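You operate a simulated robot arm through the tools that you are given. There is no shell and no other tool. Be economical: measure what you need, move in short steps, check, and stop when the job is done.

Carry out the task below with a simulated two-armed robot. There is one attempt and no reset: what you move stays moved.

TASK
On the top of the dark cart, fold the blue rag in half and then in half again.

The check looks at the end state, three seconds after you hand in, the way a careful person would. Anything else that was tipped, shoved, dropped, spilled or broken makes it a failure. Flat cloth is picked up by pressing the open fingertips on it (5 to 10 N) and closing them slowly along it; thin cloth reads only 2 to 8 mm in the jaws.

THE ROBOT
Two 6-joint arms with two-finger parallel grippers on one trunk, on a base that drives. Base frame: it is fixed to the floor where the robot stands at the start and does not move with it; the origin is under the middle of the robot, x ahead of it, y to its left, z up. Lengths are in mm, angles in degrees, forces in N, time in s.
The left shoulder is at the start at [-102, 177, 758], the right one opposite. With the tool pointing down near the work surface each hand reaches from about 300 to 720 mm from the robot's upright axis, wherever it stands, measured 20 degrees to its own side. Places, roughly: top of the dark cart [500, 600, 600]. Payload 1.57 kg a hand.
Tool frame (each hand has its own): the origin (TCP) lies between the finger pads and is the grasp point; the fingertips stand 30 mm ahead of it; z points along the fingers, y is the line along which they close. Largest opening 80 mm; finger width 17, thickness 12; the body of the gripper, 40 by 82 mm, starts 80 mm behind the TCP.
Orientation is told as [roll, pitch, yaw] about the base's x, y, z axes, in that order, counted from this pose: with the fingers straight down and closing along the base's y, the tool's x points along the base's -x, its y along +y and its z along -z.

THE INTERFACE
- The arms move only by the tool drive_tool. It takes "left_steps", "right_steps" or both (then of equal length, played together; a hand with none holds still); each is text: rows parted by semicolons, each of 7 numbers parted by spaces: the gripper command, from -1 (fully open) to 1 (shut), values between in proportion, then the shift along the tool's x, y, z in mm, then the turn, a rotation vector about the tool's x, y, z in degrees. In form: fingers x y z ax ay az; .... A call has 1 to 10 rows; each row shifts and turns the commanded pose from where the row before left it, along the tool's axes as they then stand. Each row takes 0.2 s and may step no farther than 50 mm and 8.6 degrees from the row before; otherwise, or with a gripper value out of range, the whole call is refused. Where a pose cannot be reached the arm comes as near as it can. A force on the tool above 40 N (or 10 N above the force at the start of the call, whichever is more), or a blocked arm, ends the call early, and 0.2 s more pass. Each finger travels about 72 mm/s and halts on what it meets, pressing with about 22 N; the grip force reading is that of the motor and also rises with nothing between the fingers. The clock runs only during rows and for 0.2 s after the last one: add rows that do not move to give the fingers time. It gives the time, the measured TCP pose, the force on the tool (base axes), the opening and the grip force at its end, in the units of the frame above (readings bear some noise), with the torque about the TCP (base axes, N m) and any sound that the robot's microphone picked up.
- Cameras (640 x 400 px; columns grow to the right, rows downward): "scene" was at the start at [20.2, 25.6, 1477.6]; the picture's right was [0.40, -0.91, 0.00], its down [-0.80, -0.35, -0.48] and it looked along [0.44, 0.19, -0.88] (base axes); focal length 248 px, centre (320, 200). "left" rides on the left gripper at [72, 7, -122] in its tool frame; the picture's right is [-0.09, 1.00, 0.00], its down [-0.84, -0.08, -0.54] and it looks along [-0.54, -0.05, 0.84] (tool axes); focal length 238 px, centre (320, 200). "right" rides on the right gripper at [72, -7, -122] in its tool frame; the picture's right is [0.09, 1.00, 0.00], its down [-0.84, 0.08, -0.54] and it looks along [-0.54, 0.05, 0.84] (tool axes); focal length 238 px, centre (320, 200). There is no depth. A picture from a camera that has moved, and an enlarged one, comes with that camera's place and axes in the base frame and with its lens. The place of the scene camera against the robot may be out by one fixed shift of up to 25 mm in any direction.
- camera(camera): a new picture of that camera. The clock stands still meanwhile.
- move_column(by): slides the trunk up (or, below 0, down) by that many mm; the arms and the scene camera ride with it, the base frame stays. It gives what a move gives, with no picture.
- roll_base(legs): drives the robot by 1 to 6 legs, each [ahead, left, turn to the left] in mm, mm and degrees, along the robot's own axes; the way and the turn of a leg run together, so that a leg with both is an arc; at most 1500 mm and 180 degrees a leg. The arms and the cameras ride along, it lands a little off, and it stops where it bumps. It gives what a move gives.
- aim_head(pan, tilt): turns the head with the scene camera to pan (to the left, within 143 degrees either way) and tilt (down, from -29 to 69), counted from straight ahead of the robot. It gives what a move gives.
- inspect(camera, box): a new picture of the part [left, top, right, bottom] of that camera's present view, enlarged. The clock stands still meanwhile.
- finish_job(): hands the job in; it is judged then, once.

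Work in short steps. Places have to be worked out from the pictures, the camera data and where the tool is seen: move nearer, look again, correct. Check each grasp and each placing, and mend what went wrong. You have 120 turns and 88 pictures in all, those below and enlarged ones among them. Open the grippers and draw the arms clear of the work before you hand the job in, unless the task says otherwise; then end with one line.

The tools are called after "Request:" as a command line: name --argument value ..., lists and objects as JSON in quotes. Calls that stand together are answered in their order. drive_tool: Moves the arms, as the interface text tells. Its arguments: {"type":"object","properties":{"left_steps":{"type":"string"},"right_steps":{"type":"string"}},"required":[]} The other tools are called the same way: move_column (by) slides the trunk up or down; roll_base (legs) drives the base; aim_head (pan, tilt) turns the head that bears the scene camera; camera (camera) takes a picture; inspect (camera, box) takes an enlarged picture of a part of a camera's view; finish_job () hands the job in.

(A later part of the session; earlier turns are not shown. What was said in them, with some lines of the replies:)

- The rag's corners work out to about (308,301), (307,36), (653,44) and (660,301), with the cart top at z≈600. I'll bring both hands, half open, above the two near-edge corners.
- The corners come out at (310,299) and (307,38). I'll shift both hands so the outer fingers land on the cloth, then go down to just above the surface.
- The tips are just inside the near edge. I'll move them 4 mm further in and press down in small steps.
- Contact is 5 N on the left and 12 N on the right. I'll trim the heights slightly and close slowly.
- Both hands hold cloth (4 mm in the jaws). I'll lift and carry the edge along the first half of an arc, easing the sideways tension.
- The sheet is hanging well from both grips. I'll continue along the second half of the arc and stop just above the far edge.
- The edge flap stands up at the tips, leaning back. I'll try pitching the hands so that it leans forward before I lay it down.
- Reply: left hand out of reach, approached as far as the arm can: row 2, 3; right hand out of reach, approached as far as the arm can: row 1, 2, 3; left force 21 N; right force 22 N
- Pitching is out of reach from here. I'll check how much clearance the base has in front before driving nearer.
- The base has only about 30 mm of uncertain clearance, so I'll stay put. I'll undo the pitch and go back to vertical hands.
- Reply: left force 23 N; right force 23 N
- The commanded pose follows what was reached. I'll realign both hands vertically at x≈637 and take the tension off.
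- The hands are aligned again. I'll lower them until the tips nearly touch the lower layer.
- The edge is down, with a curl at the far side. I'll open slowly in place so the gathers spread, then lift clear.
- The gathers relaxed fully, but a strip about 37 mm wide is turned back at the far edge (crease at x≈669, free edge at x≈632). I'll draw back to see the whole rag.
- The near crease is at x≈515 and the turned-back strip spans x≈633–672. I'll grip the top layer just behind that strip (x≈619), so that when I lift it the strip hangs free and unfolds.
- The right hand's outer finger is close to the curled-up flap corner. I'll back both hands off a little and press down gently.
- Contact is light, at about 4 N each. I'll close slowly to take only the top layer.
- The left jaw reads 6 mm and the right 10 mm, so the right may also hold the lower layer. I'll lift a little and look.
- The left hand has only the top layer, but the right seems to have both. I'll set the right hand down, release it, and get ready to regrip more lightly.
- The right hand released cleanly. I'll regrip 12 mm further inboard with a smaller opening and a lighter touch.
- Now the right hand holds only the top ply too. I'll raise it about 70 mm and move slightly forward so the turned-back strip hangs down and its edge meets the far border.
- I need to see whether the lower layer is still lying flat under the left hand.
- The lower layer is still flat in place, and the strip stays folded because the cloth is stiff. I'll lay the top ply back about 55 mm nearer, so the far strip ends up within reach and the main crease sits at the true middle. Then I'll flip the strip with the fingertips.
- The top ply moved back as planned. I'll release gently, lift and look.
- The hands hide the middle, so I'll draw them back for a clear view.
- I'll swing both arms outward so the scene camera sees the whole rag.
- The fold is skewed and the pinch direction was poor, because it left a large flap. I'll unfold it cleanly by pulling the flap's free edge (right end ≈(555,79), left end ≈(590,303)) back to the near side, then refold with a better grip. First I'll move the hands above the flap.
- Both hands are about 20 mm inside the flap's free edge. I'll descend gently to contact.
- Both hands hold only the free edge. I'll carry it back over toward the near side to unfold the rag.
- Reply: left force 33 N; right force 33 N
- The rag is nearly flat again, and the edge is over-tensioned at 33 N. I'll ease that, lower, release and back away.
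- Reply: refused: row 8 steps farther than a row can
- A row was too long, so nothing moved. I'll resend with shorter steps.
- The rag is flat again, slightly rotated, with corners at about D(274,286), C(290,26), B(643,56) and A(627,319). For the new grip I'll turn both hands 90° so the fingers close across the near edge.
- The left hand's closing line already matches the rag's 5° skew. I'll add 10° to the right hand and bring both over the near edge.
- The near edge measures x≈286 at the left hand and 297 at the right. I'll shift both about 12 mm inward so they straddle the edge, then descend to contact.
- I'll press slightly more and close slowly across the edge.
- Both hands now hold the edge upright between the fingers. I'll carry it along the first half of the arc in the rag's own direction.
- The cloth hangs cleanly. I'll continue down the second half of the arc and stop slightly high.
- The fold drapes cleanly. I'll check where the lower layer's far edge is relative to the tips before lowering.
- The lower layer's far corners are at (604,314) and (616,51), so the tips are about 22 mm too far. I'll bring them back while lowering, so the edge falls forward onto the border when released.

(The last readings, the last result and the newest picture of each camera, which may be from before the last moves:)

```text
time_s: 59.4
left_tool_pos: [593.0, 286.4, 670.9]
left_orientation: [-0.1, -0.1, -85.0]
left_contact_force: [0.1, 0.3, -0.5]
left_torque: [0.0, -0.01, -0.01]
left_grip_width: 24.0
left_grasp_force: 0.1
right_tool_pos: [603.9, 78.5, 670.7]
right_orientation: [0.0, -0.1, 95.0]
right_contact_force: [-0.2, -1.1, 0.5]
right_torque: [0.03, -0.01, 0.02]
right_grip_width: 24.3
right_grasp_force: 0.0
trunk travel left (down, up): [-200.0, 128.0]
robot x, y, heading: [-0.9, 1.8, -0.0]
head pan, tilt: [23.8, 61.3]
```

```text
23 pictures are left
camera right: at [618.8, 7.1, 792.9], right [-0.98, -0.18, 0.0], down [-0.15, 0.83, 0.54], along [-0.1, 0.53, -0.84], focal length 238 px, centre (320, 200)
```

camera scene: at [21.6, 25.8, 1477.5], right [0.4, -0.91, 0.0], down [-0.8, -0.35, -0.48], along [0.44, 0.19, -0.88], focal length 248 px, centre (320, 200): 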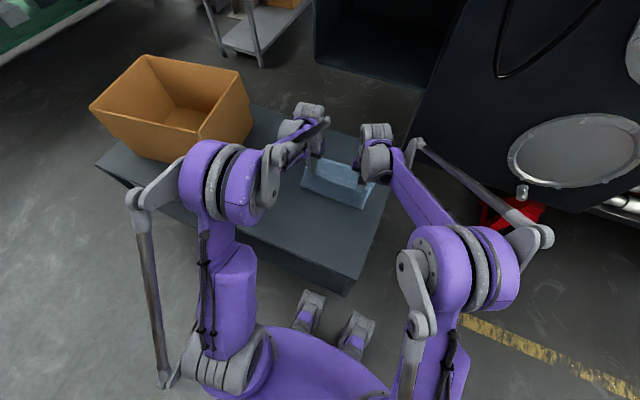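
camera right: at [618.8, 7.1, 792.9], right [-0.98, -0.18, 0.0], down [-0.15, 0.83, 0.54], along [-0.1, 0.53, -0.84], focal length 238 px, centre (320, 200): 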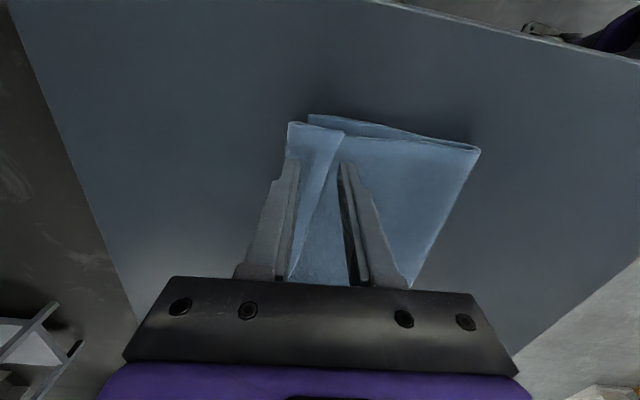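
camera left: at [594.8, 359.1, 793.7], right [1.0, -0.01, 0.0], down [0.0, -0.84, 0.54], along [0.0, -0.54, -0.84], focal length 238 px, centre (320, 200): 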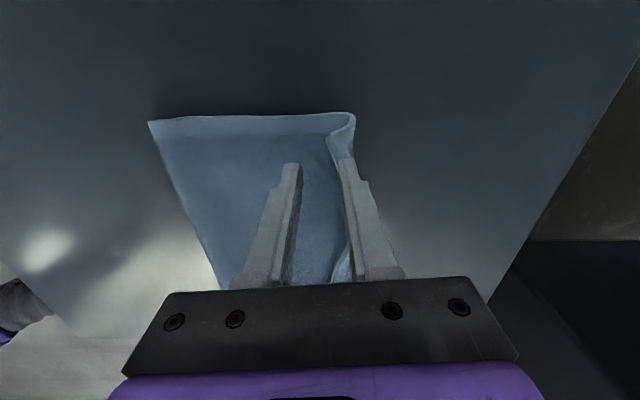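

A smaller strip turned back again (about 21 mm on the left, 44 mm at the right corner). With closed fingertips just behind its free edge, I'll sweep it forward to flip it over.

Request:
drive_tool --left_steps "1 0 -19 0 0 0 0;1 0 0 10 0 0 0;1 0 0 10 0 0 0;1 0 0 7 0 0 0;1 0 0 3 0 0 0;1 0 0 0 0 0 0" --right_steps "1 0 27 0 0 0 0;1 0 0 10 0 0 0;1 0 0 10 0 0 0;1 0 0 7 0 0 0;1 0 0 3 0 0 0;1 0 0 0 0 0 0"

Request:
inspect --camera "left" --box '[220, 80, 420, 220]'

Request:
inspect --camera "right" --box '[220, 80, 420, 220]'

```text
time_s: 60.8
left_tool_pos: [575.6, 284.7, 641.2]
left_orientation: [-0.1, 0.0, -85.0]
left_contact_force: [0.3, -0.8, -0.4]
left_torque: [-0.02, 0.01, 0.02]
left_grip_width: 0.1
left_grasp_force: 21.7
right_tool_pos: [577.6, 75.2, 641.6]
right_orientation: [0.0, 0.0, 95.1]
right_contact_force: [0.1, 0.3, 0.2]
right_torque: [0.0, 0.04, 0.01]
right_grip_width: 0.0
right_grasp_force: 21.4
trunk travel left (down, up): [-200.0, 128.0]
robot x, y, heading: [2.1, -1.0, -0.2]
head pan, tilt: [23.8, 61.3]
```

```text
2.86 times, centred on (320, 150) of left
camera zoom: at [576.3, 357.1, 763.0], right [1.0, -0.01, 0.0], down [0.0, -0.84, 0.54], along [0.0, -0.54, -0.84], focal length 681 px, centre (320, 343)
```

zoom: 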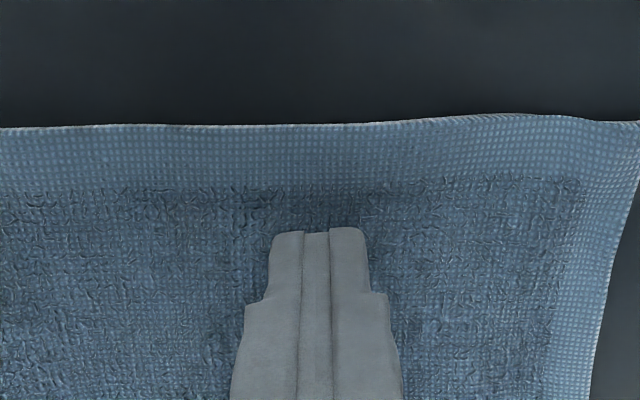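

```text
2.86 times, centred on (320, 150) of right
camera zoom: at [592.7, 4.9, 762.6], right [-0.98, -0.18, 0.0], down [-0.15, 0.83, 0.54], along [-0.1, 0.53, -0.84], focal length 681 px, centre (320, 343)
```

zoom: 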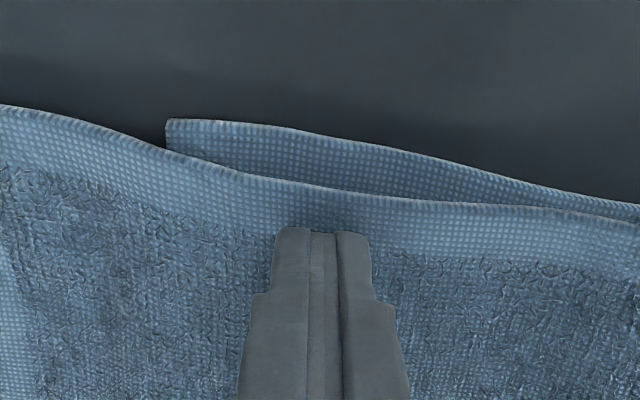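

The strip has flipped open by itself and the top layer lies flat to the far edge. I'll lift clear, swing outward and look from above.

Request:
drive_tool --left_steps "1 0 0 -20 0 0 0;1 0 0 -30 0 0 0;0.3 0 0 -40 0 0 0;0.3 40 -10 -10 0 0 0;0.3 45 -15 0 0 0 0;0.3 45 -15 0 0 0 0" --right_steps "1 0 0 -20 0 0 0;1 0 0 -30 0 0 0;0.3 0 0 -40 0 0 0;0.3 40 10 -10 0 0 0;0.3 45 15 0 0 0 0;0.3 45 15 0 0 0 0"

Request:
inspect --camera "scene" --box '[260, 120, 420, 220]'

```text
time_s: 62.2
left_tool_pos: [522.6, 411.8, 740.3]
left_orientation: [0.0, 0.1, -85.0]
left_contact_force: [-0.1, -0.2, -0.1]
left_torque: [0.0, 0.0, -0.02]
left_grip_width: 28.2
left_grasp_force: 0.2
right_tool_pos: [546.9, -56.2, 741.7]
right_orientation: [0.0, 0.0, 95.1]
right_contact_force: [0.7, -0.2, 0.6]
right_torque: [0.01, 0.02, 0.03]
right_grip_width: 27.8
right_grasp_force: 0.0
trunk travel left (down, up): [-200.0, 128.0]
robot x, y, heading: [0.4, 2.0, 0.2]
head pan, tilt: [23.8, 61.3]
```

```text
4.00 times, centred on (340, 170) of scene
camera zoom: at [19.5, 25.6, 1477.6], right [0.4, -0.91, 0.0], down [-0.8, -0.35, -0.48], along [0.44, 0.19, -0.88], focal length 994 px, centre (240, 320)
```

zoom: 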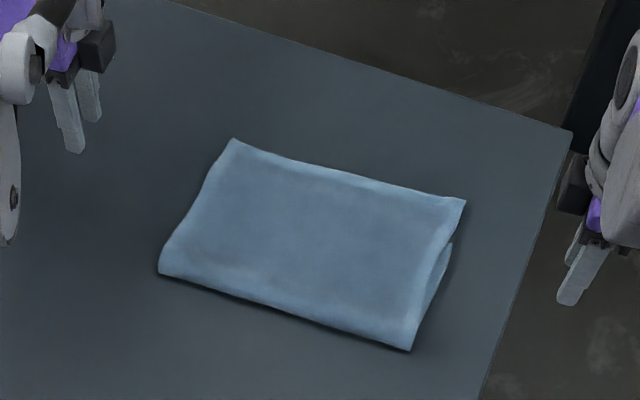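

The first fold now lies flat, but the top layer overhangs the lower one by about 45–55 mm at the far side. I'll regrip the top layer near its far edge, where it is a single ply, and re-lay it about 50 mm nearer.

Request:
drive_tool --left_steps "0.2 -26.6 19.2 8 0 0 0;0.2 -26.6 19.2 16 0 0 0;0.2 -26.6 19.2 16 0 0 0;0.2 -26.6 19.2 16 0 0 0;0.2 -26.6 19.2 16 0 0 0;0.2 0 0 16 0 0 0;0.2 0 0 8 0 0 0;0.2 0 0 4 0 0 0;0.2 0 0 0 0 0 0" --right_steps "0.2 -26.5 -20.6 8 0 0 0;0.2 -26.5 -20.6 16 0 0 0;0.2 -26.5 -20.6 16 0 0 0;0.2 -26.5 -20.6 16 0 0 0;0.2 -26.5 -20.6 16 0 0 0;0.2 0 0 16 0 0 0;0.2 0 0 8 0 0 0;0.2 0 0 4 0 0 0;0.2 0 0 0 0 0 0"

Request:
camera --camera "right"

```text
time_s: 64.2
left_tool_pos: [630.4, 287.1, 640.8]
left_orientation: [-0.1, 0.1, -85.0]
left_contact_force: [0.0, -0.4, -0.5]
left_torque: [-0.01, -0.03, -0.01]
left_grip_width: 31.9
left_grasp_force: 0.0
right_tool_pos: [639.4, 82.1, 642.3]
right_orientation: [0.0, 0.0, 94.9]
right_contact_force: [0.4, 0.4, 0.4]
right_torque: [0.01, -0.02, -0.02]
right_grip_width: 31.9
right_grasp_force: 0.1
trunk travel left (down, up): [-200.0, 128.0]
robot x, y, heading: [0.6, 1.4, 0.1]
head pan, tilt: [23.8, 61.3]
```

```text
19 pictures are left
camera right: at [653.7, 12.4, 763.0], right [-0.98, -0.18, 0.0], down [-0.15, 0.83, 0.54], along [-0.1, 0.53, -0.84], focal length 238 px, centre (320, 200)
```

right: 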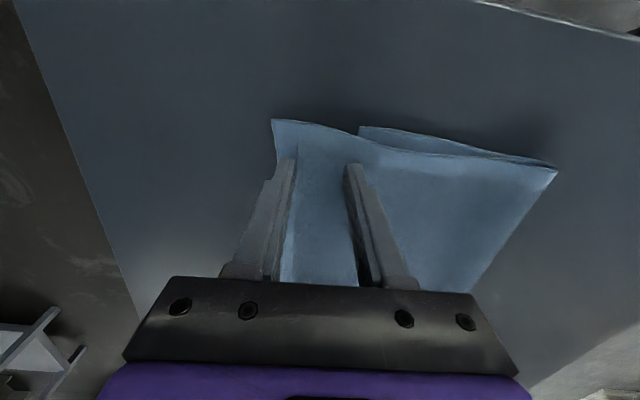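

The right fingers straddle the overhanging single ply as planned. I'll press to contact and close slowly.

Request:
drive_tool --left_steps "0.2 0 0 3 0 0 0;0.2 0 0 2 0 0 0;0.3 0 0 1.5 0 0 0;0.4 0 0 0 0 0 0;0.5 0 0 0 0 0 0;0.6 0 0 0 0 0 0;0.7 0 0 0 0 0 0;0.85 0 0 0 0 0 0;1 0 0 0 0 0 0;1 0 0 0 0 0 0" --right_steps "0.2 0 0 3 0 0 0;0.2 0 0 2.5 0 0 0;0.3 0 0 2 0 0 0;0.4 0 0 0 0 0 0;0.5 0 0 0 0 0 0;0.6 0 0 0 0 0 0;0.7 0 0 0 0 0 0;0.85 0 0 0 0 0 0;1 0 0 0 0 0 0;1 0 0 0 0 0 0"

```text
time_s: 66.4
left_tool_pos: [630.9, 285.3, 635.2]
left_orientation: [0.0, -0.1, -85.0]
left_contact_force: [1.0, -0.1, 3.8]
left_torque: [0.0, 0.02, 0.01]
left_grip_width: 3.5
left_grasp_force: 22.4
right_tool_pos: [639.6, 83.9, 633.9]
right_orientation: [-0.1, -0.1, 95.0]
right_contact_force: [-2.2, 0.1, 10.1]
right_torque: [0.01, 0.22, 0.01]
right_grip_width: 3.7
right_grasp_force: 22.1
trunk travel left (down, up): [-200.0, 128.0]
robot x, y, heading: [-0.0, -3.5, 0.3]
head pan, tilt: [23.8, 61.3]
```

Both jaws read 3.5 mm, a single gathered ply. I'll lift and swing it back beyond upright so the crease can re-form further back.

Request:
drive_tool --left_steps "1 0 -8 -24 0 0 0;1 0 -15 -22 0 0 0;1 0 -20 -20 0 0 0;1 0 -25 -18 0 0 0;1 0 -28 -16 0 0 0;1 0 -28 -14 0 0 0;1 0 -28 -12 0 0 0;1 0 -28 -10 0 0 0;1 0 -15 0 0 0 0;1 0 0 0 0 0 0" --right_steps "1 0 8 -24 0 0 0;1 0 15 -22 0 0 0;1 0 20 -20 0 0 0;1 0 25 -18 0 0 0;1 0 28 -16 0 0 0;1 0 28 -14 0 0 0;1 0 28 -12 0 0 0;1 0 28 -10 0 0 0;1 0 15 0 0 0 0;1 0 0 0 0 0 0"

Request:
camera --camera "left"

```text
time_s: 68.6
left_tool_pos: [435.7, 270.2, 770.5]
left_orientation: [-0.1, 0.0, -85.0]
left_contact_force: [0.1, 0.4, -1.0]
left_torque: [-0.01, 0.03, 0.0]
left_grip_width: 3.2
left_grasp_force: 22.3
right_tool_pos: [446.2, 67.8, 770.2]
right_orientation: [0.0, 0.0, 95.0]
right_contact_force: [0.1, -0.2, 0.4]
right_torque: [0.02, 0.03, -0.04]
right_grip_width: 3.7
right_grasp_force: 22.2
trunk travel left (down, up): [-200.0, 128.0]
robot x, y, heading: [1.3, -2.3, -0.1]
head pan, tilt: [23.8, 61.3]
```

```text
18 pictures are left
camera left: at [438.1, 342.5, 893.2], right [1.0, -0.01, 0.0], down [0.0, -0.84, 0.54], along [0.0, -0.54, -0.84], focal length 238 px, centre (320, 200)
```

left: 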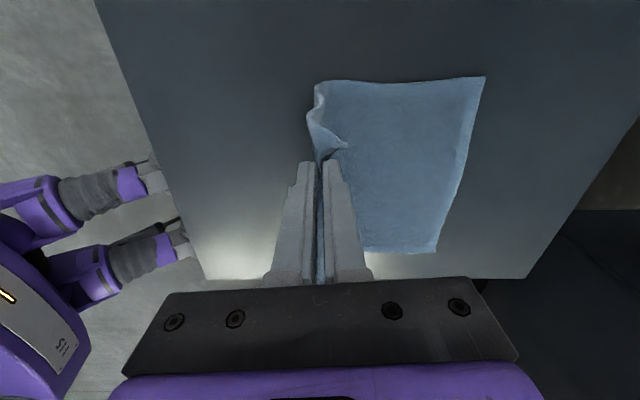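

The lower layer is flat, with far corners at about (614,316) and (628,52), and the free edge now points forward. I'll lay it forward with the tips ending near x≈595.

Request:
drive_tool --left_steps "1 0 28 0 0 0 0;1 0 28 4 0 0 0;1 0 26 8 0 0 0;1 0 22 13 0 0 0;1 0 18 17 0 0 0;1 0 15 20 0 0 0;1 0 12 22 0 0 0;1 0 8 22 0 0 0;1 0 3 15 0 0 0;1 0 0 0 0 0 0" --right_steps "1 0 -26 0 0 0 0;1 0 -26 4 0 0 0;1 0 -24 8 0 0 0;1 0 -20.5 13 0 0 0;1 0 -16.5 17 0 0 0;1 0 -14 20 0 0 0;1 0 -11 22 0 0 0;1 0 -7 22 0 0 0;1 0 -3 15 0 0 0;1 0 0 0 0 0 0"

Request:
camera --camera "left"

Request:
camera --camera "right"

```text
time_s: 70.8
left_tool_pos: [595.0, 283.5, 648.9]
left_orientation: [-0.1, 0.0, -85.1]
left_contact_force: [-1.0, -0.7, 0.5]
left_torque: [-0.02, 0.03, 0.02]
left_grip_width: 3.7
left_grasp_force: 22.6
right_tool_pos: [593.4, 79.3, 648.5]
right_orientation: [-0.1, 0.0, 95.0]
right_contact_force: [0.4, 0.9, 0.6]
right_torque: [-0.01, -0.02, 0.04]
right_grip_width: 3.7
right_grasp_force: 22.0
trunk travel left (down, up): [-200.0, 128.0]
robot x, y, heading: [-1.3, -1.7, 0.1]
head pan, tilt: [23.8, 61.3]
```

```text
17 pictures are left
camera left: at [597.7, 355.7, 771.1], right [1.0, -0.01, 0.0], down [0.0, -0.84, 0.54], along [0.0, -0.54, -0.84], focal length 238 px, centre (320, 200)
```

left: 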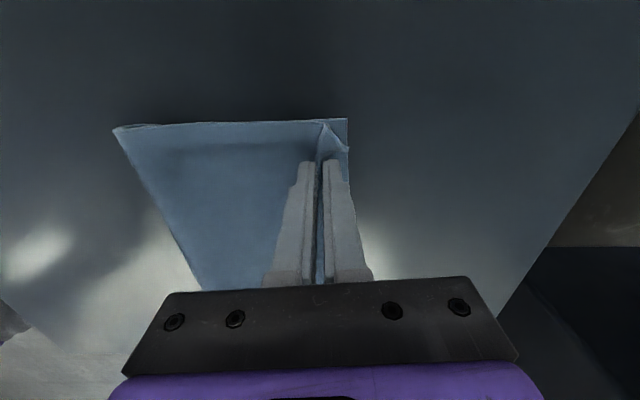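

```text
16 pictures are left
camera right: at [607.8, 8.8, 770.1], right [-0.98, -0.18, 0.0], down [-0.15, 0.83, 0.54], along [-0.1, 0.53, -0.84], focal length 238 px, centre (320, 200)
```

right: 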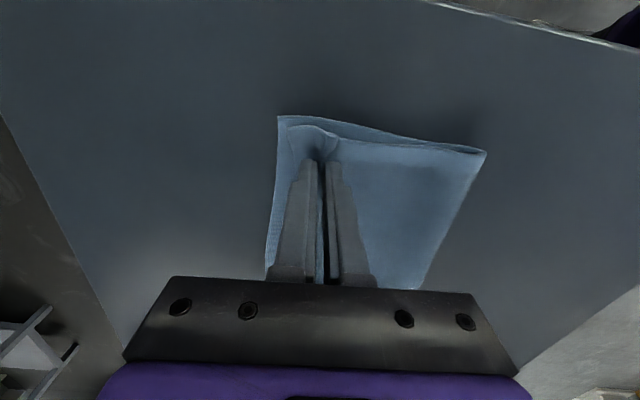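

The free edge now coincides with the lower layer's far edge on both sides. I'll lower the last few millimetres, release, lift and swing out.

Request:
drive_tool --left_steps "1 0 0 5 0 0 0;1 0 0 3 0 0 0;0.7 0 0 0 0 0 0;0.4 0 0 0 0 0 0;0.2 0 0 -3 0 0 0;0.2 0 0 -20 0 0 0;0.2 0 0 -40 0 0 0;0.2 40 -10 -25 0 0 0;0.2 45 -15 0 0 0 0;0.2 45 -15 0 0 0 0" --right_steps "1 0 0 5 0 0 0;1 0 0 3 0 0 0;0.7 0 0 0 0 0 0;0.4 0 0 0 0 0 0;0.2 0 0 -3 0 0 0;0.2 0 0 -20 0 0 0;0.2 0 0 -40 0 0 0;0.2 40 10 -25 0 0 0;0.2 45 15 0 0 0 0;0.2 45 15 0 0 0 0"

Request:
inspect --camera "scene" --box '[260, 120, 420, 220]'

```text
time_s: 73.0
left_tool_pos: [544.8, 411.0, 731.7]
left_orientation: [-0.1, 0.0, -85.1]
left_contact_force: [-0.1, -0.2, 1.2]
left_torque: [0.0, -0.03, -0.02]
left_grip_width: 32.1
left_grasp_force: 0.1
right_tool_pos: [564.6, -54.0, 728.3]
right_orientation: [0.0, 0.0, 94.9]
right_contact_force: [-0.2, 0.6, -0.3]
right_torque: [-0.01, -0.02, -0.01]
right_grip_width: 32.2
right_grasp_force: 0.0
trunk travel left (down, up): [-200.0, 128.0]
robot x, y, heading: [1.2, 2.9, 0.1]
head pan, tilt: [23.8, 61.3]
```

```text
4.00 times, centred on (340, 170) of scene
camera zoom: at [19.4, 25.5, 1477.6], right [0.4, -0.91, 0.0], down [-0.8, -0.35, -0.48], along [0.44, 0.19, -0.88], focal length 994 px, centre (240, 320)
```

zoom: 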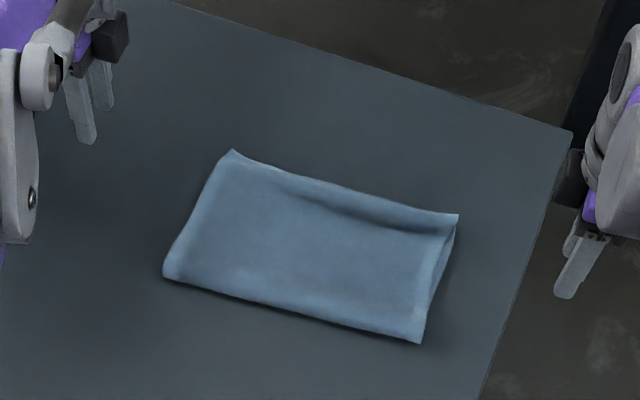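

The first fold is very good. For the second, perpendicular fold I'll work from the cart's right side, so first I'll tuck the arms.

Request:
drive_tool --left_steps "0.2 -30 -27 -9 0 0 0;0.2 -30 -27 -9 0 0 0;0.2 -30 -27 -9 0 0 0;0.2 -30 -27 -9 0 0 0;0.2 -30 -27 -9 0 0 0;0.2 -30 -27 -9 0 0 0;0.2 -30 -27 -9 0 0 0;0.2 -30 -27 -9 0 0 0" --right_steps "0.2 4 27 -9 0 0 0;0.2 4 27 -9 0 0 0;0.2 4 27 -9 0 0 0;0.2 4 27 -9 0 0 0;0.2 4 27 -9 0 0 0;0.2 4 27 -9 0 0 0;0.2 4 27 -9 0 0 0;0.2 4 27 -9 0 0 0"

Request:
aim_head --pan -60 --tilt 45

Request:
camera --camera "scene"

```text
time_s: 74.8
left_tool_pos: [348.9, 151.3, 802.3]
left_orientation: [-0.1, -0.1, -84.9]
left_contact_force: [-0.6, -0.2, -0.1]
left_torque: [-0.02, 0.02, 0.02]
left_grip_width: 32.0
left_grasp_force: 0.1
right_tool_pos: [351.3, -104.1, 799.8]
right_orientation: [-0.2, 0.0, 95.2]
right_contact_force: [0.3, 0.7, -0.6]
right_torque: [0.0, 0.03, 0.03]
right_grip_width: 32.1
right_grasp_force: 0.1
trunk travel left (down, up): [-200.0, 128.0]
robot x, y, heading: [-2.1, -0.8, -0.1]
head pan, tilt: [23.8, 61.3]
```

```text
time_s: 76.4
left_tool_pos: [350.8, 153.5, 803.2]
left_orientation: [-0.1, 0.0, -85.0]
left_contact_force: [0.3, 0.0, 0.4]
left_torque: [-0.01, 0.0, 0.01]
left_grip_width: 31.8
left_grasp_force: 0.1
right_tool_pos: [353.2, -102.1, 799.8]
right_orientation: [0.0, -0.1, 95.1]
right_contact_force: [-0.3, -0.2, 0.8]
right_torque: [-0.04, 0.01, 0.01]
right_grip_width: 32.0
right_grasp_force: 0.0
trunk travel left (down, up): [-200.0, 128.0]
robot x, y, heading: [-0.1, -0.4, 0.2]
head pan, tilt: [-60.0, 45.0]
```

```text
14 pictures are left
camera scene: at [1.4, -71.1, 1498.6], right [-0.87, -0.5, 0.0], down [-0.35, 0.61, -0.71], along [0.35, -0.61, -0.71], focal length 248 px, centre (320, 200)
```

scene: 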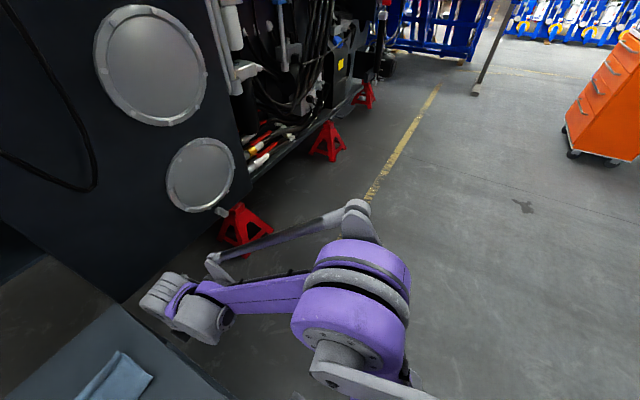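

The floor to the right is clear: the machine panel starts at x≈1350 and the jack is near (1110,−830). I'll back off, shift right, drive ahead, turn left 90° and stop facing the rag's right edge.

Request:
roll_base --legs '[[-150, 0, 0], [0, -470, 0], [710, 0, 0], [0, 0, 90]]'

Request:
aim_head --pan 0 --tilt 55

Request:
camera --camera "scene"

```text
time_s: 86.7
left_tool_pos: [854.9, -228.2, 803.3]
left_orientation: [-0.1, -0.1, -69.2]
left_contact_force: [-0.1, 0.6, 0.0]
left_torque: [0.01, 0.01, -0.01]
left_grip_width: 32.1
left_grasp_force: 0.0
right_tool_pos: [924.9, -475.4, 799.2]
right_orientation: [0.2, 0.1, 110.3]
right_contact_force: [-3.1, -0.6, 0.4]
right_torque: [0.02, -0.52, -0.32]
right_grip_width: 32.1
right_grasp_force: 0.1
trunk travel left (down, up): [-200.0, 128.0]
robot x, y, heading: [558.5, -470.3, 15.9]
head pan, tilt: [-60.0, 45.0]
stopped in leg 4: the robot was blocked; the commanded pose is now the measured one
```

```text
time_s: 88.0
left_tool_pos: [856.3, -228.3, 804.8]
left_orientation: [0.1, 0.0, -69.2]
left_contact_force: [-0.2, 0.8, 0.5]
left_torque: [0.0, 0.01, -0.04]
left_grip_width: 31.9
left_grasp_force: 0.0
right_tool_pos: [924.5, -474.7, 800.5]
right_orientation: [0.2, 0.0, 110.3]
right_contact_force: [-5.2, -1.5, -0.8]
right_torque: [0.17, -0.74, -0.5]
right_grip_width: 32.3
right_grasp_force: 0.0
trunk travel left (down, up): [-200.0, 128.0]
robot x, y, heading: [562.6, -471.0, 15.9]
head pan, tilt: [0.0, 55.0]
```

```text
13 pictures are left
camera scene: at [590.8, -462.0, 1485.2], right [0.27, -0.96, 0.0], down [-0.79, -0.22, -0.57], along [0.55, 0.16, -0.82], focal length 248 px, centre (320, 200)
```

scene: 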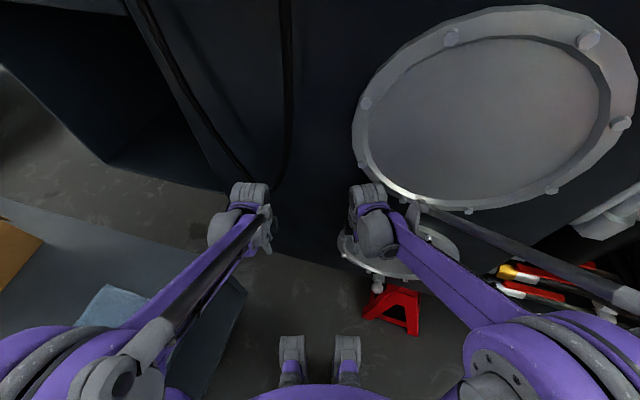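

The right hand touched the overhanging machine panel (about 5 N), because the panel leans out at that height. I'll back straight off, turn left there, then slide in to a more cautious x≈510.

Request:
roll_base --legs '[[-250, 0, 0], [0, 0, 74], [0, -190, 0]]'

Request:
camera --camera "scene"

```text
time_s: 94.9
left_tool_pos: [357.7, -186.2, 802.8]
left_orientation: [-0.1, 0.0, 5.1]
left_contact_force: [0.4, 0.0, 0.0]
left_torque: [0.01, 0.05, 0.0]
left_grip_width: 32.0
left_grasp_force: 0.1
right_tool_pos: [615.0, -187.2, 798.9]
right_orientation: [0.3, -0.1, -175.4]
right_contact_force: [0.3, -0.6, -0.3]
right_torque: [0.0, -0.01, -0.01]
right_grip_width: 32.2
right_grasp_force: 0.1
trunk travel left (down, up): [-200.0, 128.0]
robot x, y, heading: [514.9, -537.8, 89.7]
head pan, tilt: [0.0, 55.0]
```

```text
12 pictures are left
camera scene: at [510.4, -504.9, 1485.2], right [1.0, 0.0, 0.0], down [0.0, -0.82, -0.57], along [0.0, 0.57, -0.82], focal length 248 px, centre (320, 200)
```

scene: 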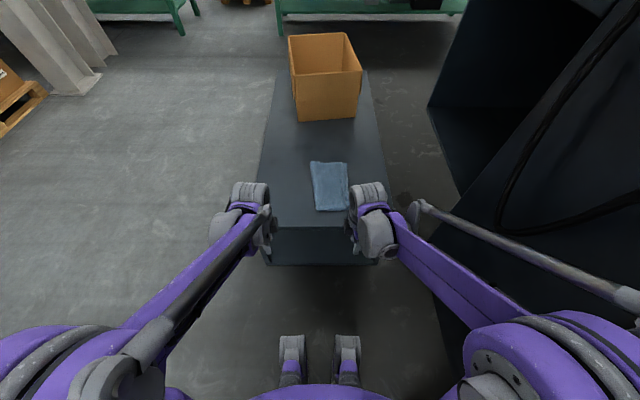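

I'm facing the rag squarely, with about 300 mm from my feet to the cart. I'll drive ahead 235 mm to bring the rag's right edge within reach.

Request:
roll_base --legs '[[120, 0, 0], [115, 0, 0]]'

Request:
camera --camera "left"

Request:
camera --camera "right"

```text
time_s: 97.0
left_tool_pos: [356.8, 46.9, 801.9]
left_orientation: [-0.1, 0.0, 5.2]
left_contact_force: [0.0, 0.3, 0.1]
left_torque: [-0.03, -0.01, 0.02]
left_grip_width: 32.2
left_grasp_force: 0.0
right_tool_pos: [612.3, 46.7, 799.7]
right_orientation: [0.3, 0.0, -175.2]
right_contact_force: [0.1, 0.3, 0.5]
right_torque: [-0.05, -0.04, -0.02]
right_grip_width: 31.7
right_grasp_force: 0.1
trunk travel left (down, up): [-200.0, 128.0]
robot x, y, heading: [509.2, -300.9, 90.2]
head pan, tilt: [0.0, 55.0]
```

```text
11 pictures are left
camera left: at [285.6, 47.5, 924.5], right [0.0, 1.0, 0.0], down [0.84, 0.0, 0.54], along [0.54, 0.0, -0.84], focal length 238 px, centre (320, 200)
```

left: 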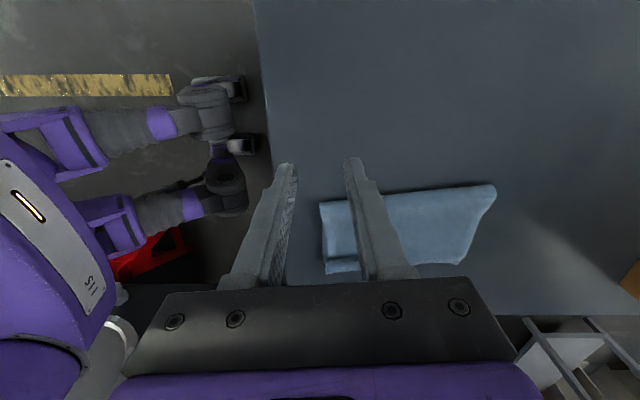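

```text
10 pictures are left
camera right: at [686.1, 60.7, 921.1], right [0.17, -0.98, 0.0], down [-0.83, -0.14, 0.54], along [-0.53, -0.1, -0.84], focal length 238 px, centre (320, 200)
```

right: 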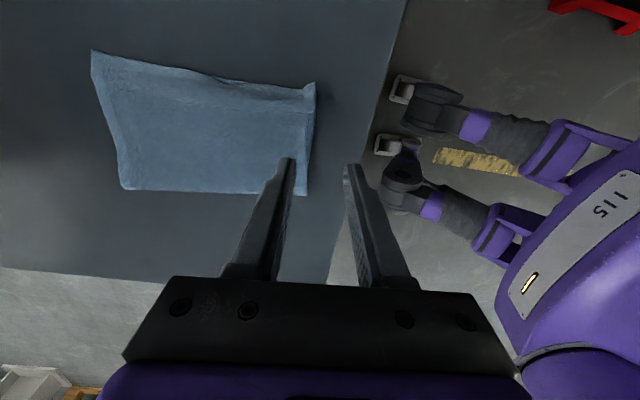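

The rag's right edge runs from (494,46) to (655,57), and both hands already match its 5° skew. I'll position the hands about 15 mm inside each corner, straddling the edge.

Request:
drive_tool --left_steps "0 -25.4 -2 20 0 0 0;0 -25.4 -2 20 0 0 0;0 -25.4 -2 20 0 0 0;0 -25.4 -2 20 0 0 0;0 -25.4 -2 20 0 0 0;0 -25.6 -1.8 20 0 0 0;0 0 0 15 0 0 0;0 0 0 0 0 0 0" --right_steps "0 4.8 -1.4 20 0 0 0;0 4.8 -1.4 20 0 0 0;0 4.8 -1.4 20 0 0 0;0 4.8 -1.4 20 0 0 0;0 4.8 -1.4 20 0 0 0;0 4.8 -1.4 18 0 0 0;0 0 0 15 0 0 0;0 0 0 0 0 0 0"

Request:
camera --camera "left"

Request:
camera --camera "right"

```text
time_s: 98.8
left_tool_pos: [511.0, 48.5, 667.7]
left_orientation: [0.0, 0.1, 5.2]
left_contact_force: [0.4, 0.2, -0.4]
left_torque: [0.02, -0.01, -0.01]
left_grip_width: 40.0
left_grasp_force: 0.0
right_tool_pos: [642.8, 57.0, 666.1]
right_orientation: [0.1, 0.0, -175.4]
right_contact_force: [0.5, 0.1, 0.1]
right_torque: [0.01, -0.02, 0.0]
right_grip_width: 40.0
right_grasp_force: 0.0
trunk travel left (down, up): [-200.0, 128.0]
robot x, y, heading: [511.5, -305.0, 89.9]
head pan, tilt: [0.0, 55.0]
```

```text
9 pictures are left
camera left: at [438.8, 48.6, 789.5], right [0.0, 1.0, 0.0], down [0.84, 0.0, 0.54], along [0.54, 0.0, -0.84], focal length 238 px, centre (320, 200)
```

left: 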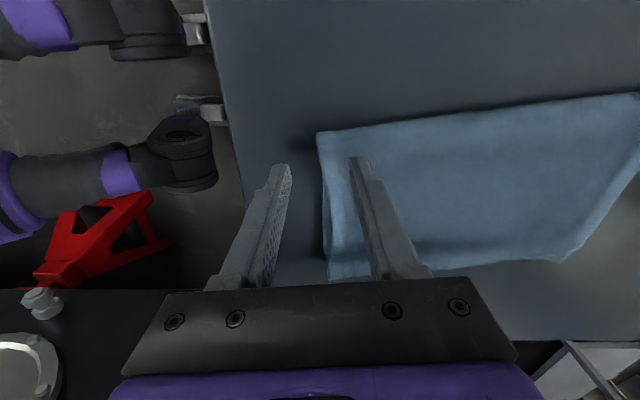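

```text
8 pictures are left
camera right: at [714.9, 70.3, 788.1], right [0.17, -0.98, 0.0], down [-0.83, -0.14, 0.54], along [-0.53, -0.1, -0.84], focal length 238 px, centre (320, 200)
```

right: 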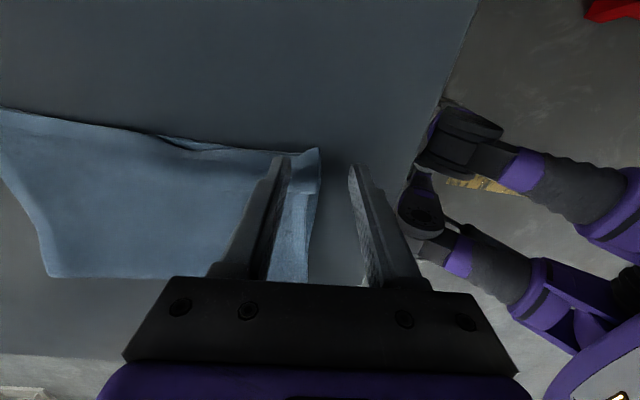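

Both hands are centred on the edge, but the right is slightly too near its corner. I'll shift it 8 mm inward, move both a few mm further in, and press down.

Request:
drive_tool --left_steps "0 0 3 10 0 0 0;0 0 0 10 0 0 0;0 0 0 7 0 0 0;0 0 0 3 0 0 0;0 0 0 2 0 0 0;0 0 0 1 0 0 0;0 0 0 0 0 0 0" --right_steps "0 -8 -4 10 0 0 0;0 0 0 10 0 0 0;0 0 0 6 0 0 0;0 0 0 3 0 0 0;0 0 0 2 0 0 0;0 0 0 1 0 0 0;0 0 0 0 0 0 0"

```text
time_s: 100.4
left_tool_pos: [509.8, 50.6, 634.9]
left_orientation: [0.0, -0.1, 5.1]
left_contact_force: [0.9, -0.3, 6.6]
left_torque: [0.2, -0.02, -0.05]
left_grip_width: 40.4
left_grasp_force: 0.2
right_tool_pos: [633.1, 59.4, 635.2]
right_orientation: [0.2, -0.1, -175.3]
right_contact_force: [-0.7, 1.4, 13.4]
right_torque: [0.36, 0.11, -0.01]
right_grip_width: 40.6
right_grasp_force: 0.0
trunk travel left (down, up): [-200.0, 128.0]
robot x, y, heading: [510.1, -302.2, 90.3]
head pan, tilt: [0.0, 55.0]
```

There is firm contact on the inner fingers. I'll close slowly to gather both plies of the edge.

Request:
drive_tool --left_steps "0 0 0 0.8 0 0 0;0.15 0 0 0.5 0 0 0;0.3 0 0 0 0 0 0;0.42 0 0 0 0 0 0;0.54 0 0 0 0 0 0;0.66 0 0 0 0 0 0;0.78 0 0 0 0 0 0;0.9 0 0 0 0 0 0;1 0 0 0 0 0 0;1 0 0 0 0 0 0" --right_steps "0 0 0 0 0 0 0;0.15 0 0 0.5 0 0 0;0.3 0 0 0 0 0 0;0.42 0 0 0 0 0 0;0.54 0 0 0 0 0 0;0.66 0 0 0 0 0 0;0.78 0 0 0 0 0 0;0.9 0 0 0 0 0 0;1 0 0 0 0 0 0;1 0 0 0 0 0 0"

Request:
drive_tool --left_steps "1 0 1 -15 0 0 0;1 0 2 -15 0 0 0;1 0 0 0 0 0 0" --right_steps "1 0 -1 -15 0 0 0;1 0 -2 -15 0 0 0;1 0 0 0 0 0 0"

Request:
inspect --camera "left" --box '[240, 80, 440, 280]'

```text
time_s: 102.6
left_tool_pos: [508.9, 51.5, 634.8]
left_orientation: [0.0, -0.1, 5.3]
left_contact_force: [0.4, 3.7, 16.7]
left_torque: [0.26, -0.03, 0.03]
left_grip_width: 6.3
left_grasp_force: 22.0
right_tool_pos: [632.6, 59.9, 633.4]
right_orientation: [0.2, 0.0, -175.3]
right_contact_force: [-1.7, 3.3, 18.1]
right_torque: [0.25, 0.13, 0.0]
right_grip_width: 6.8
right_grasp_force: 22.0
trunk travel left (down, up): [-200.0, 128.0]
robot x, y, heading: [511.6, -302.4, 90.2]
head pan, tilt: [0.0, 55.0]
```

```text
time_s: 103.4
left_tool_pos: [509.6, 55.1, 664.3]
left_orientation: [-0.1, 0.1, 5.2]
left_contact_force: [-1.4, 0.2, -0.5]
left_torque: [0.02, 0.0, -0.02]
left_grip_width: 5.1
left_grasp_force: 22.4
right_tool_pos: [633.0, 64.0, 664.5]
right_orientation: [0.3, -0.1, -175.3]
right_contact_force: [0.5, 0.1, 0.0]
right_torque: [0.0, 0.01, -0.01]
right_grip_width: 4.3
right_grasp_force: 22.1
trunk travel left (down, up): [-200.0, 128.0]
robot x, y, heading: [510.0, -302.0, 89.8]
head pan, tilt: [0.0, 55.0]
```

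```text
2.00 times, centred on (340, 180) of left
camera zoom: at [437.6, 54.9, 785.4], right [0.0, 1.0, 0.0], down [0.84, 0.0, 0.54], along [0.54, 0.0, -0.84], focal length 477 px, centre (280, 240)
```

zoom: 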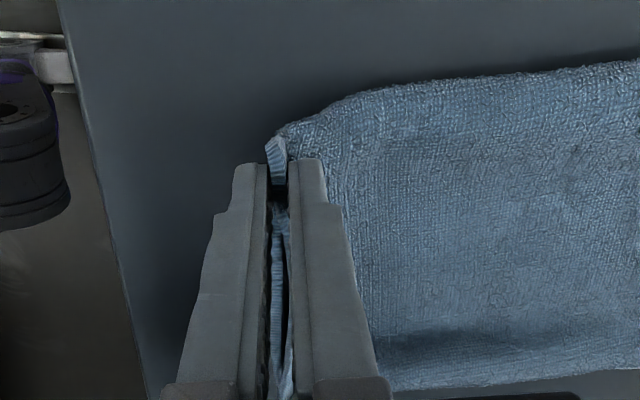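

The left hand holds both plies at the crease end. I'll check the right one.

Request:
inspect --camera "right" --box '[180, 100, 400, 280]'

```text
2.22 times, centred on (290, 190) of right
camera zoom: at [705.7, 76.2, 785.8], right [0.17, -0.98, 0.0], down [-0.83, -0.14, 0.54], along [-0.53, -0.1, -0.84], focal length 530 px, centre (387, 222)
```

zoom: 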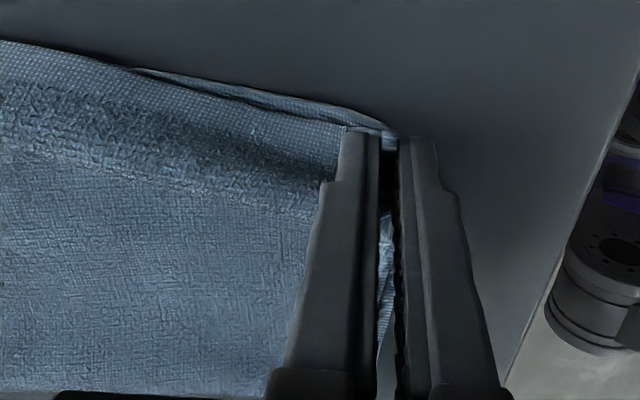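

Both plies run into the right jaw too. I'll carry the edge over in a low arc toward the left edge, stopping short and slightly high.

Request:
drive_tool --left_steps "1 0 10.8 -18 0 0 0;1 0 17.3 -19.7 0 0 0;1 0 22.5 -15.1 0 0 0;1 0 26.2 -9.5 0 0 0;1 0 28.1 -3.2 0 0 0;1 0 28.1 3.2 0 0 0;1 0 26.2 9.5 0 0 0;1 0 22.5 15.1 0 0 0;1 0 17.3 17 0 0 0;1 0 10.8 12 0 0 0" --right_steps "1 0 -10.8 -18 0 0 0;1 0 -17.3 -19.7 0 0 0;1 0 -22.5 -15.1 0 0 0;1 0 -26.2 -9.5 0 0 0;1 0 -28.1 -3.2 0 0 0;1 0 -28.1 3.2 0 0 0;1 0 -26.2 9.5 0 0 0;1 0 -22.5 15.1 0 0 0;1 0 -17.3 17 0 0 0;1 0 -10.8 12 0 0 0"

Request:
camera --camera "left"

```text
time_s: 105.6
left_tool_pos: [491.4, 263.7, 672.3]
left_orientation: [-0.1, 0.0, 5.2]
left_contact_force: [-0.4, -1.0, 0.6]
left_torque: [-0.03, 0.0, -0.01]
left_grip_width: 5.6
left_grasp_force: 22.1
right_tool_pos: [616.4, 271.8, 671.4]
right_orientation: [0.3, 0.0, -175.3]
right_contact_force: [0.2, 0.2, -0.2]
right_torque: [-0.01, 0.0, -0.01]
right_grip_width: 4.6
right_grasp_force: 22.0
trunk travel left (down, up): [-200.0, 128.0]
robot x, y, heading: [511.2, -305.1, 90.2]
head pan, tilt: [0.0, 55.0]
```

```text
5 pictures are left
camera left: at [419.3, 264.8, 793.1], right [0.0, 1.0, 0.0], down [0.84, 0.0, 0.54], along [0.54, 0.0, -0.84], focal length 238 px, centre (320, 200)
```

left: 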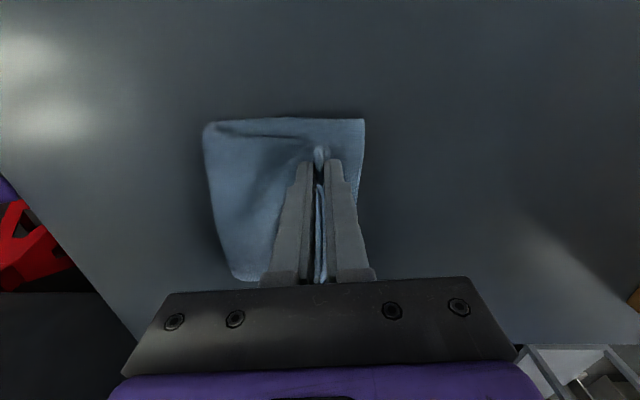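

The lower layers' far edge is at y≈299 and the tips are at y≈264, about right given how the edge unrolled last time. I'll lower with a slight set-back, release, rise and wait a moment.

Request:
drive_tool --left_steps "1 0 -3 9 0 0 0;1 0 -3 9 0 0 0;1 0 0 6 0 0 0;1 0 0 0 0 0 0;0.8 0 0 0 0 0 0;0.6 0 0 0 0 0 0;0.4 0 0 -1 0 0 0;0.3 0 0 -10 0 0 0;0.3 0 0 -30 0 0 0;0.3 0 0 -40 0 0 0" --right_steps "1 0 3 9 0 0 0;1 0 3 9 0 0 0;1 0 0 6 0 0 0;1 0 0 0 0 0 0;0.8 0 0 0 0 0 0;0.6 0 0 0 0 0 0;0.4 0 0 -1 0 0 0;0.3 0 0 -10 0 0 0;0.3 0 0 -30 0 0 0;0.3 0 0 -40 0 0 0"

Request:
drive_tool --left_steps "0.3 25 -20 -10 0 0 0;0.3 30 -20 -10 0 0 0;0.3 30 -20 0 0 0 0;0.3 30 -20 0 0 0 0;0.3 30 -20 0 0 0 0;0.3 0 -20 0 0 0 0;0.3 0 0 0 0 0 0;0.3 0 0 0 0 0 0" --right_steps "0.3 25 20 -10 0 0 0;0.3 30 20 -10 0 0 0;0.3 30 20 0 0 0 0;0.3 0 25 0 0 0 0;0.3 0 30 0 0 0 0;0.3 0 30 0 0 0 0;0.3 0 0 0 0 0 0;0.3 0 0 0 0 0 0"

Request:
inspect --camera "scene" --box '[260, 130, 420, 230]'

```text
time_s: 107.8
left_tool_pos: [492.0, 255.4, 728.4]
left_orientation: [0.0, 0.0, 5.2]
left_contact_force: [0.3, 0.1, 0.3]
left_torque: [0.01, 0.05, -0.01]
left_grip_width: 28.0
left_grasp_force: 0.0
right_tool_pos: [615.4, 266.7, 729.3]
right_orientation: [0.2, 0.0, -175.3]
right_contact_force: [-0.5, 1.3, -0.2]
right_torque: [-0.03, 0.02, -0.01]
right_grip_width: 28.0
right_grasp_force: 0.0
trunk travel left (down, up): [-200.0, 128.0]
robot x, y, heading: [511.1, -304.6, 90.2]
head pan, tilt: [0.0, 55.0]
```

```text
time_s: 109.6
left_tool_pos: [357.5, 124.0, 749.0]
left_orientation: [-0.1, 0.0, 5.3]
left_contact_force: [0.3, 0.2, -1.4]
left_torque: [-0.02, -0.04, -0.01]
left_grip_width: 28.2
left_grasp_force: 0.0
right_tool_pos: [711.2, 130.3, 748.8]
right_orientation: [0.2, 0.0, -175.4]
right_contact_force: [-0.3, -0.3, -0.4]
right_torque: [0.01, 0.01, -0.03]
right_grip_width: 28.1
right_grasp_force: 0.1
trunk travel left (down, up): [-200.0, 128.0]
robot x, y, heading: [508.8, -302.6, 90.1]
head pan, tilt: [0.0, 55.0]
```

```text
4.00 times, centred on (340, 180) of scene
camera zoom: at [509.4, -271.6, 1485.2], right [1.0, 0.0, 0.0], down [0.0, -0.82, -0.57], along [0.0, 0.57, -0.82], focal length 994 px, centre (240, 280)
```

zoom: 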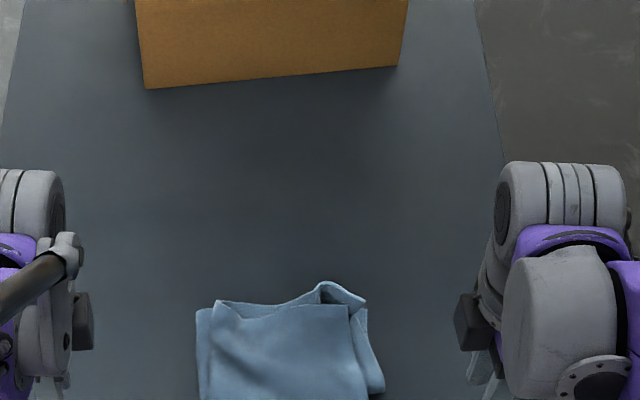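

The second fold is laid. I'll take a closer view of the whole packet.

Request:
inspect --camera "scene" --box '[285, 190, 381, 250]'

```text
6.67 times, centred on (333, 220) of scene
camera zoom: at [509.4, -271.6, 1485.2], right [1.0, 0.0, 0.0], down [0.0, -0.82, -0.57], along [0.0, 0.57, -0.82], focal length 1657 px, centre (233, 67)
```

zoom: 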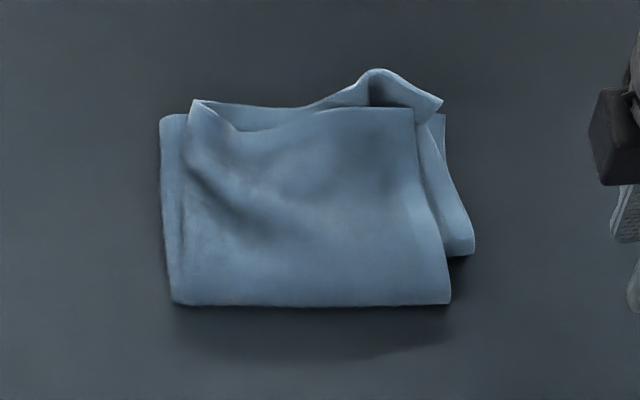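

The packet is about 175 × 135 mm, a clean quarter fold with one small curl at the far right corner. I'll draw the arms well clear, let it settle, and look again.

Request:
drive_tool --left_steps "0 0 -20 -10 0 0 0;0 0 -20 -10 0 0 0;0 0 -20 -10 0 0 0;0 0 -20 0 0 0 0;0 0 0 0 0 0 0;0 0 0 0 0 0 0;0 0 0 0 0 0 0;0 0 0 0 0 0 0;0 0 0 0 0 0 0;0 0 0 0 0 0 0" --right_steps "0 0 20 -10 0 0 0;0 0 20 -10 0 0 0;0 0 20 -10 0 0 0;0 0 20 0 0 0 0;0 0 0 0 0 0 0;0 0 0 0 0 0 0;0 0 0 0 0 0 0;0 0 0 0 0 0 0;0 0 0 0 0 0 0;0 0 0 0 0 0 0"

Request:
inspect --camera "scene" --box '[285, 190, 381, 250]'

```text
time_s: 111.8
left_tool_pos: [364.5, 45.7, 779.3]
left_orientation: [-0.1, -0.1, 5.1]
left_contact_force: [-0.1, 0.7, 0.6]
left_torque: [0.0, -0.02, -0.02]
left_grip_width: 40.0
left_grasp_force: 0.1
right_tool_pos: [720.0, 49.6, 779.9]
right_orientation: [0.3, 0.0, -175.3]
right_contact_force: [-0.1, 0.1, -0.4]
right_torque: [0.0, 0.02, 0.03]
right_grip_width: 39.8
right_grasp_force: 0.1
trunk travel left (down, up): [-200.0, 128.0]
robot x, y, heading: [511.4, -304.9, 90.2]
head pan, tilt: [0.0, 55.0]
```

```text
6.67 times, centred on (333, 220) of scene
camera zoom: at [509.4, -271.3, 1485.2], right [1.0, 0.0, 0.0], down [0.0, -0.82, -0.57], along [0.0, 0.57, -0.82], focal length 1657 px, centre (233, 67)
```

zoom: 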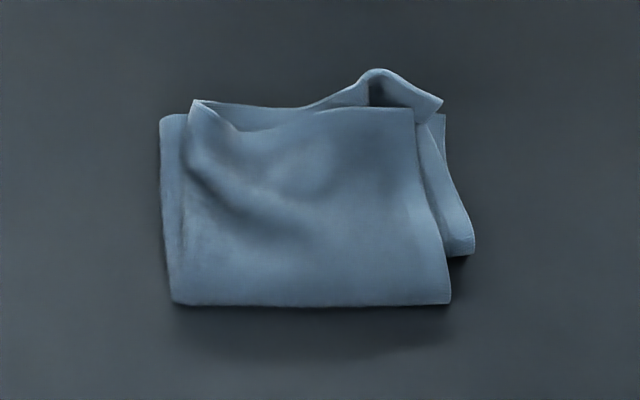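

It is still a bit puffy. I'll pat it flat with a gentle vertical press at the far right corner and the left wrinkle.

Request:
drive_tool --left_steps "0 -20.9 21.8 4 0 0 0;0 -20.9 21.8 10 0 0 0;0 -20.9 21.8 10 0 0 0;0 -20.9 21.8 10 0 0 0;0 -20.9 21.8 15 0 0 0;0 -20.9 21.8 15 0 0 0;0 -20.9 21.8 15 0 0 0;0 -20.9 22 20 0 0 0;0 0 0 0 0 0 0" --right_steps "0 -11.8 -31 4 0 0 0;0 -11.8 -31 10 0 0 0;0 -11.8 -31 10 0 0 0;0 -11.8 -31 10 0 0 0;0 -11.8 -31 15 0 0 0;0 -11.8 -31 15 0 0 0;0 -11.8 -31 15 0 0 0;0 -11.8 -31.5 20 0 0 0;0 0 0 0 0 0 0"

Request:
drive_tool --left_steps "0 0 0 15 0 0 0;0 0 0 12 0 0 0;0 0 0 6 0 0 0;0 0 0 4 0 0 0;0 0 0 2 0 0 0;0 0 0 0 0 0 0;0 0 0 0 0 0 0;0 0 0 -5 0 0 0;0 0 0 -30 0 0 0;0 0 0 -40 0 0 0" --right_steps "0 0 0 15 0 0 0;0 0 0 12 0 0 0;0 0 0 6 0 0 0;0 0 0 4 0 0 0;0 0 0 2 0 0 0;0 0 0 0 0 0 0;0 0 0 0 0 0 0;0 0 0 -5 0 0 0;0 0 0 -30 0 0 0;0 0 0 -40 0 0 0"

Request:
drive_tool --left_steps "0 25 -30 -10 0 0 0;0 30 -30 -10 0 0 0;0 30 -30 0 0 0 0;0 30 -30 0 0 0 0;0 30 -30 0 0 0 0;0 20 -30 0 0 0 0;0 0 0 0 0 0 0" --right_steps "0 15 30 -10 0 0 0;0 15 35 -10 0 0 0;0 15 40 0 0 0 0;0 15 40 0 0 0 0;0 15 40 0 0 0 0;0 15 40 0 0 0 0;0 0 0 0 0 0 0"

Request:
inspect --camera "scene" --box '[285, 190, 381, 250]'

```text
time_s: 113.8
left_tool_pos: [516.0, 233.5, 680.3]
left_orientation: [0.0, 0.0, 5.2]
left_contact_force: [-0.5, -0.2, 0.2]
left_torque: [0.02, 0.01, 0.02]
left_grip_width: 40.0
left_grasp_force: 0.0
right_tool_pos: [605.3, 288.0, 679.2]
right_orientation: [0.1, 0.0, -175.3]
right_contact_force: [0.1, -0.2, 0.9]
right_torque: [-0.01, 0.02, 0.01]
right_grip_width: 40.2
right_grasp_force: 0.1
trunk travel left (down, up): [-200.0, 128.0]
robot x, y, heading: [509.6, -302.4, 90.3]
head pan, tilt: [0.0, 55.0]
```

```text
time_s: 116.0
left_tool_pos: [516.1, 233.7, 716.5]
left_orientation: [0.0, -0.1, 5.2]
left_contact_force: [0.2, 0.0, -0.1]
left_torque: [0.01, -0.03, 0.02]
left_grip_width: 39.9
left_grasp_force: 0.0
right_tool_pos: [605.4, 289.0, 716.5]
right_orientation: [0.2, 0.1, -175.3]
right_contact_force: [0.4, 0.7, 0.1]
right_torque: [0.0, -0.02, -0.01]
right_grip_width: 40.1
right_grasp_force: 0.2
trunk travel left (down, up): [-200.0, 128.0]
robot x, y, heading: [510.5, -303.9, 90.0]
head pan, tilt: [0.0, 55.0]
```

```text
time_s: 117.6
left_tool_pos: [367.6, 40.8, 736.3]
left_orientation: [-0.1, -0.1, 5.1]
left_contact_force: [-0.7, -0.9, -0.1]
left_torque: [0.0, 0.0, -0.01]
left_grip_width: 40.1
left_grasp_force: 0.1
right_tool_pos: [713.1, 72.5, 736.5]
right_orientation: [0.3, 0.0, -175.3]
right_contact_force: [0.6, 0.3, -0.5]
right_torque: [-0.03, 0.02, -0.01]
right_grip_width: 39.7
right_grasp_force: 0.0
trunk travel left (down, up): [-200.0, 128.0]
robot x, y, heading: [509.2, -306.2, 90.3]
head pan, tilt: [0.0, 55.0]
```

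```text
6.67 times, centred on (333, 220) of scene
camera zoom: at [509.4, -270.2, 1485.1], right [1.0, 0.0, 0.0], down [0.0, -0.82, -0.57], along [0.0, 0.57, -0.82], focal length 1657 px, centre (233, 67)
```

zoom: 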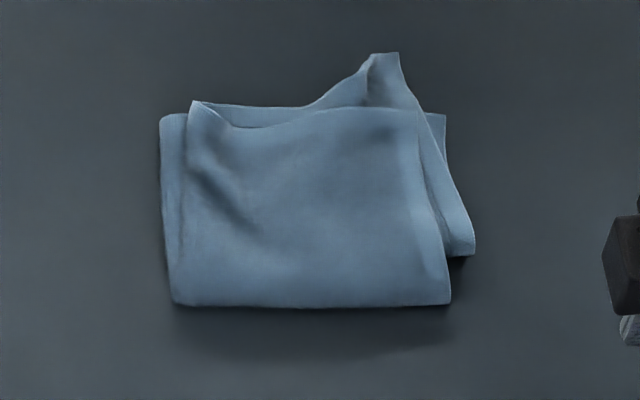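

The curl is pressed down. The packet is a quarter-size fold with only a small inner-ply corner showing, and both grippers are open and clear, so I'm handing in.

Request:
finish_job

```text
The job is handed in.
```

The blue rag is folded in half and then in half again on the dark cart, about 175 × 135 mm, slightly puffy, with one inner corner sticking out roughly 30 mm. While I was driving round, the right hand lightly touched the machine panel (about 5 N); I saw nothing moved or tipped.
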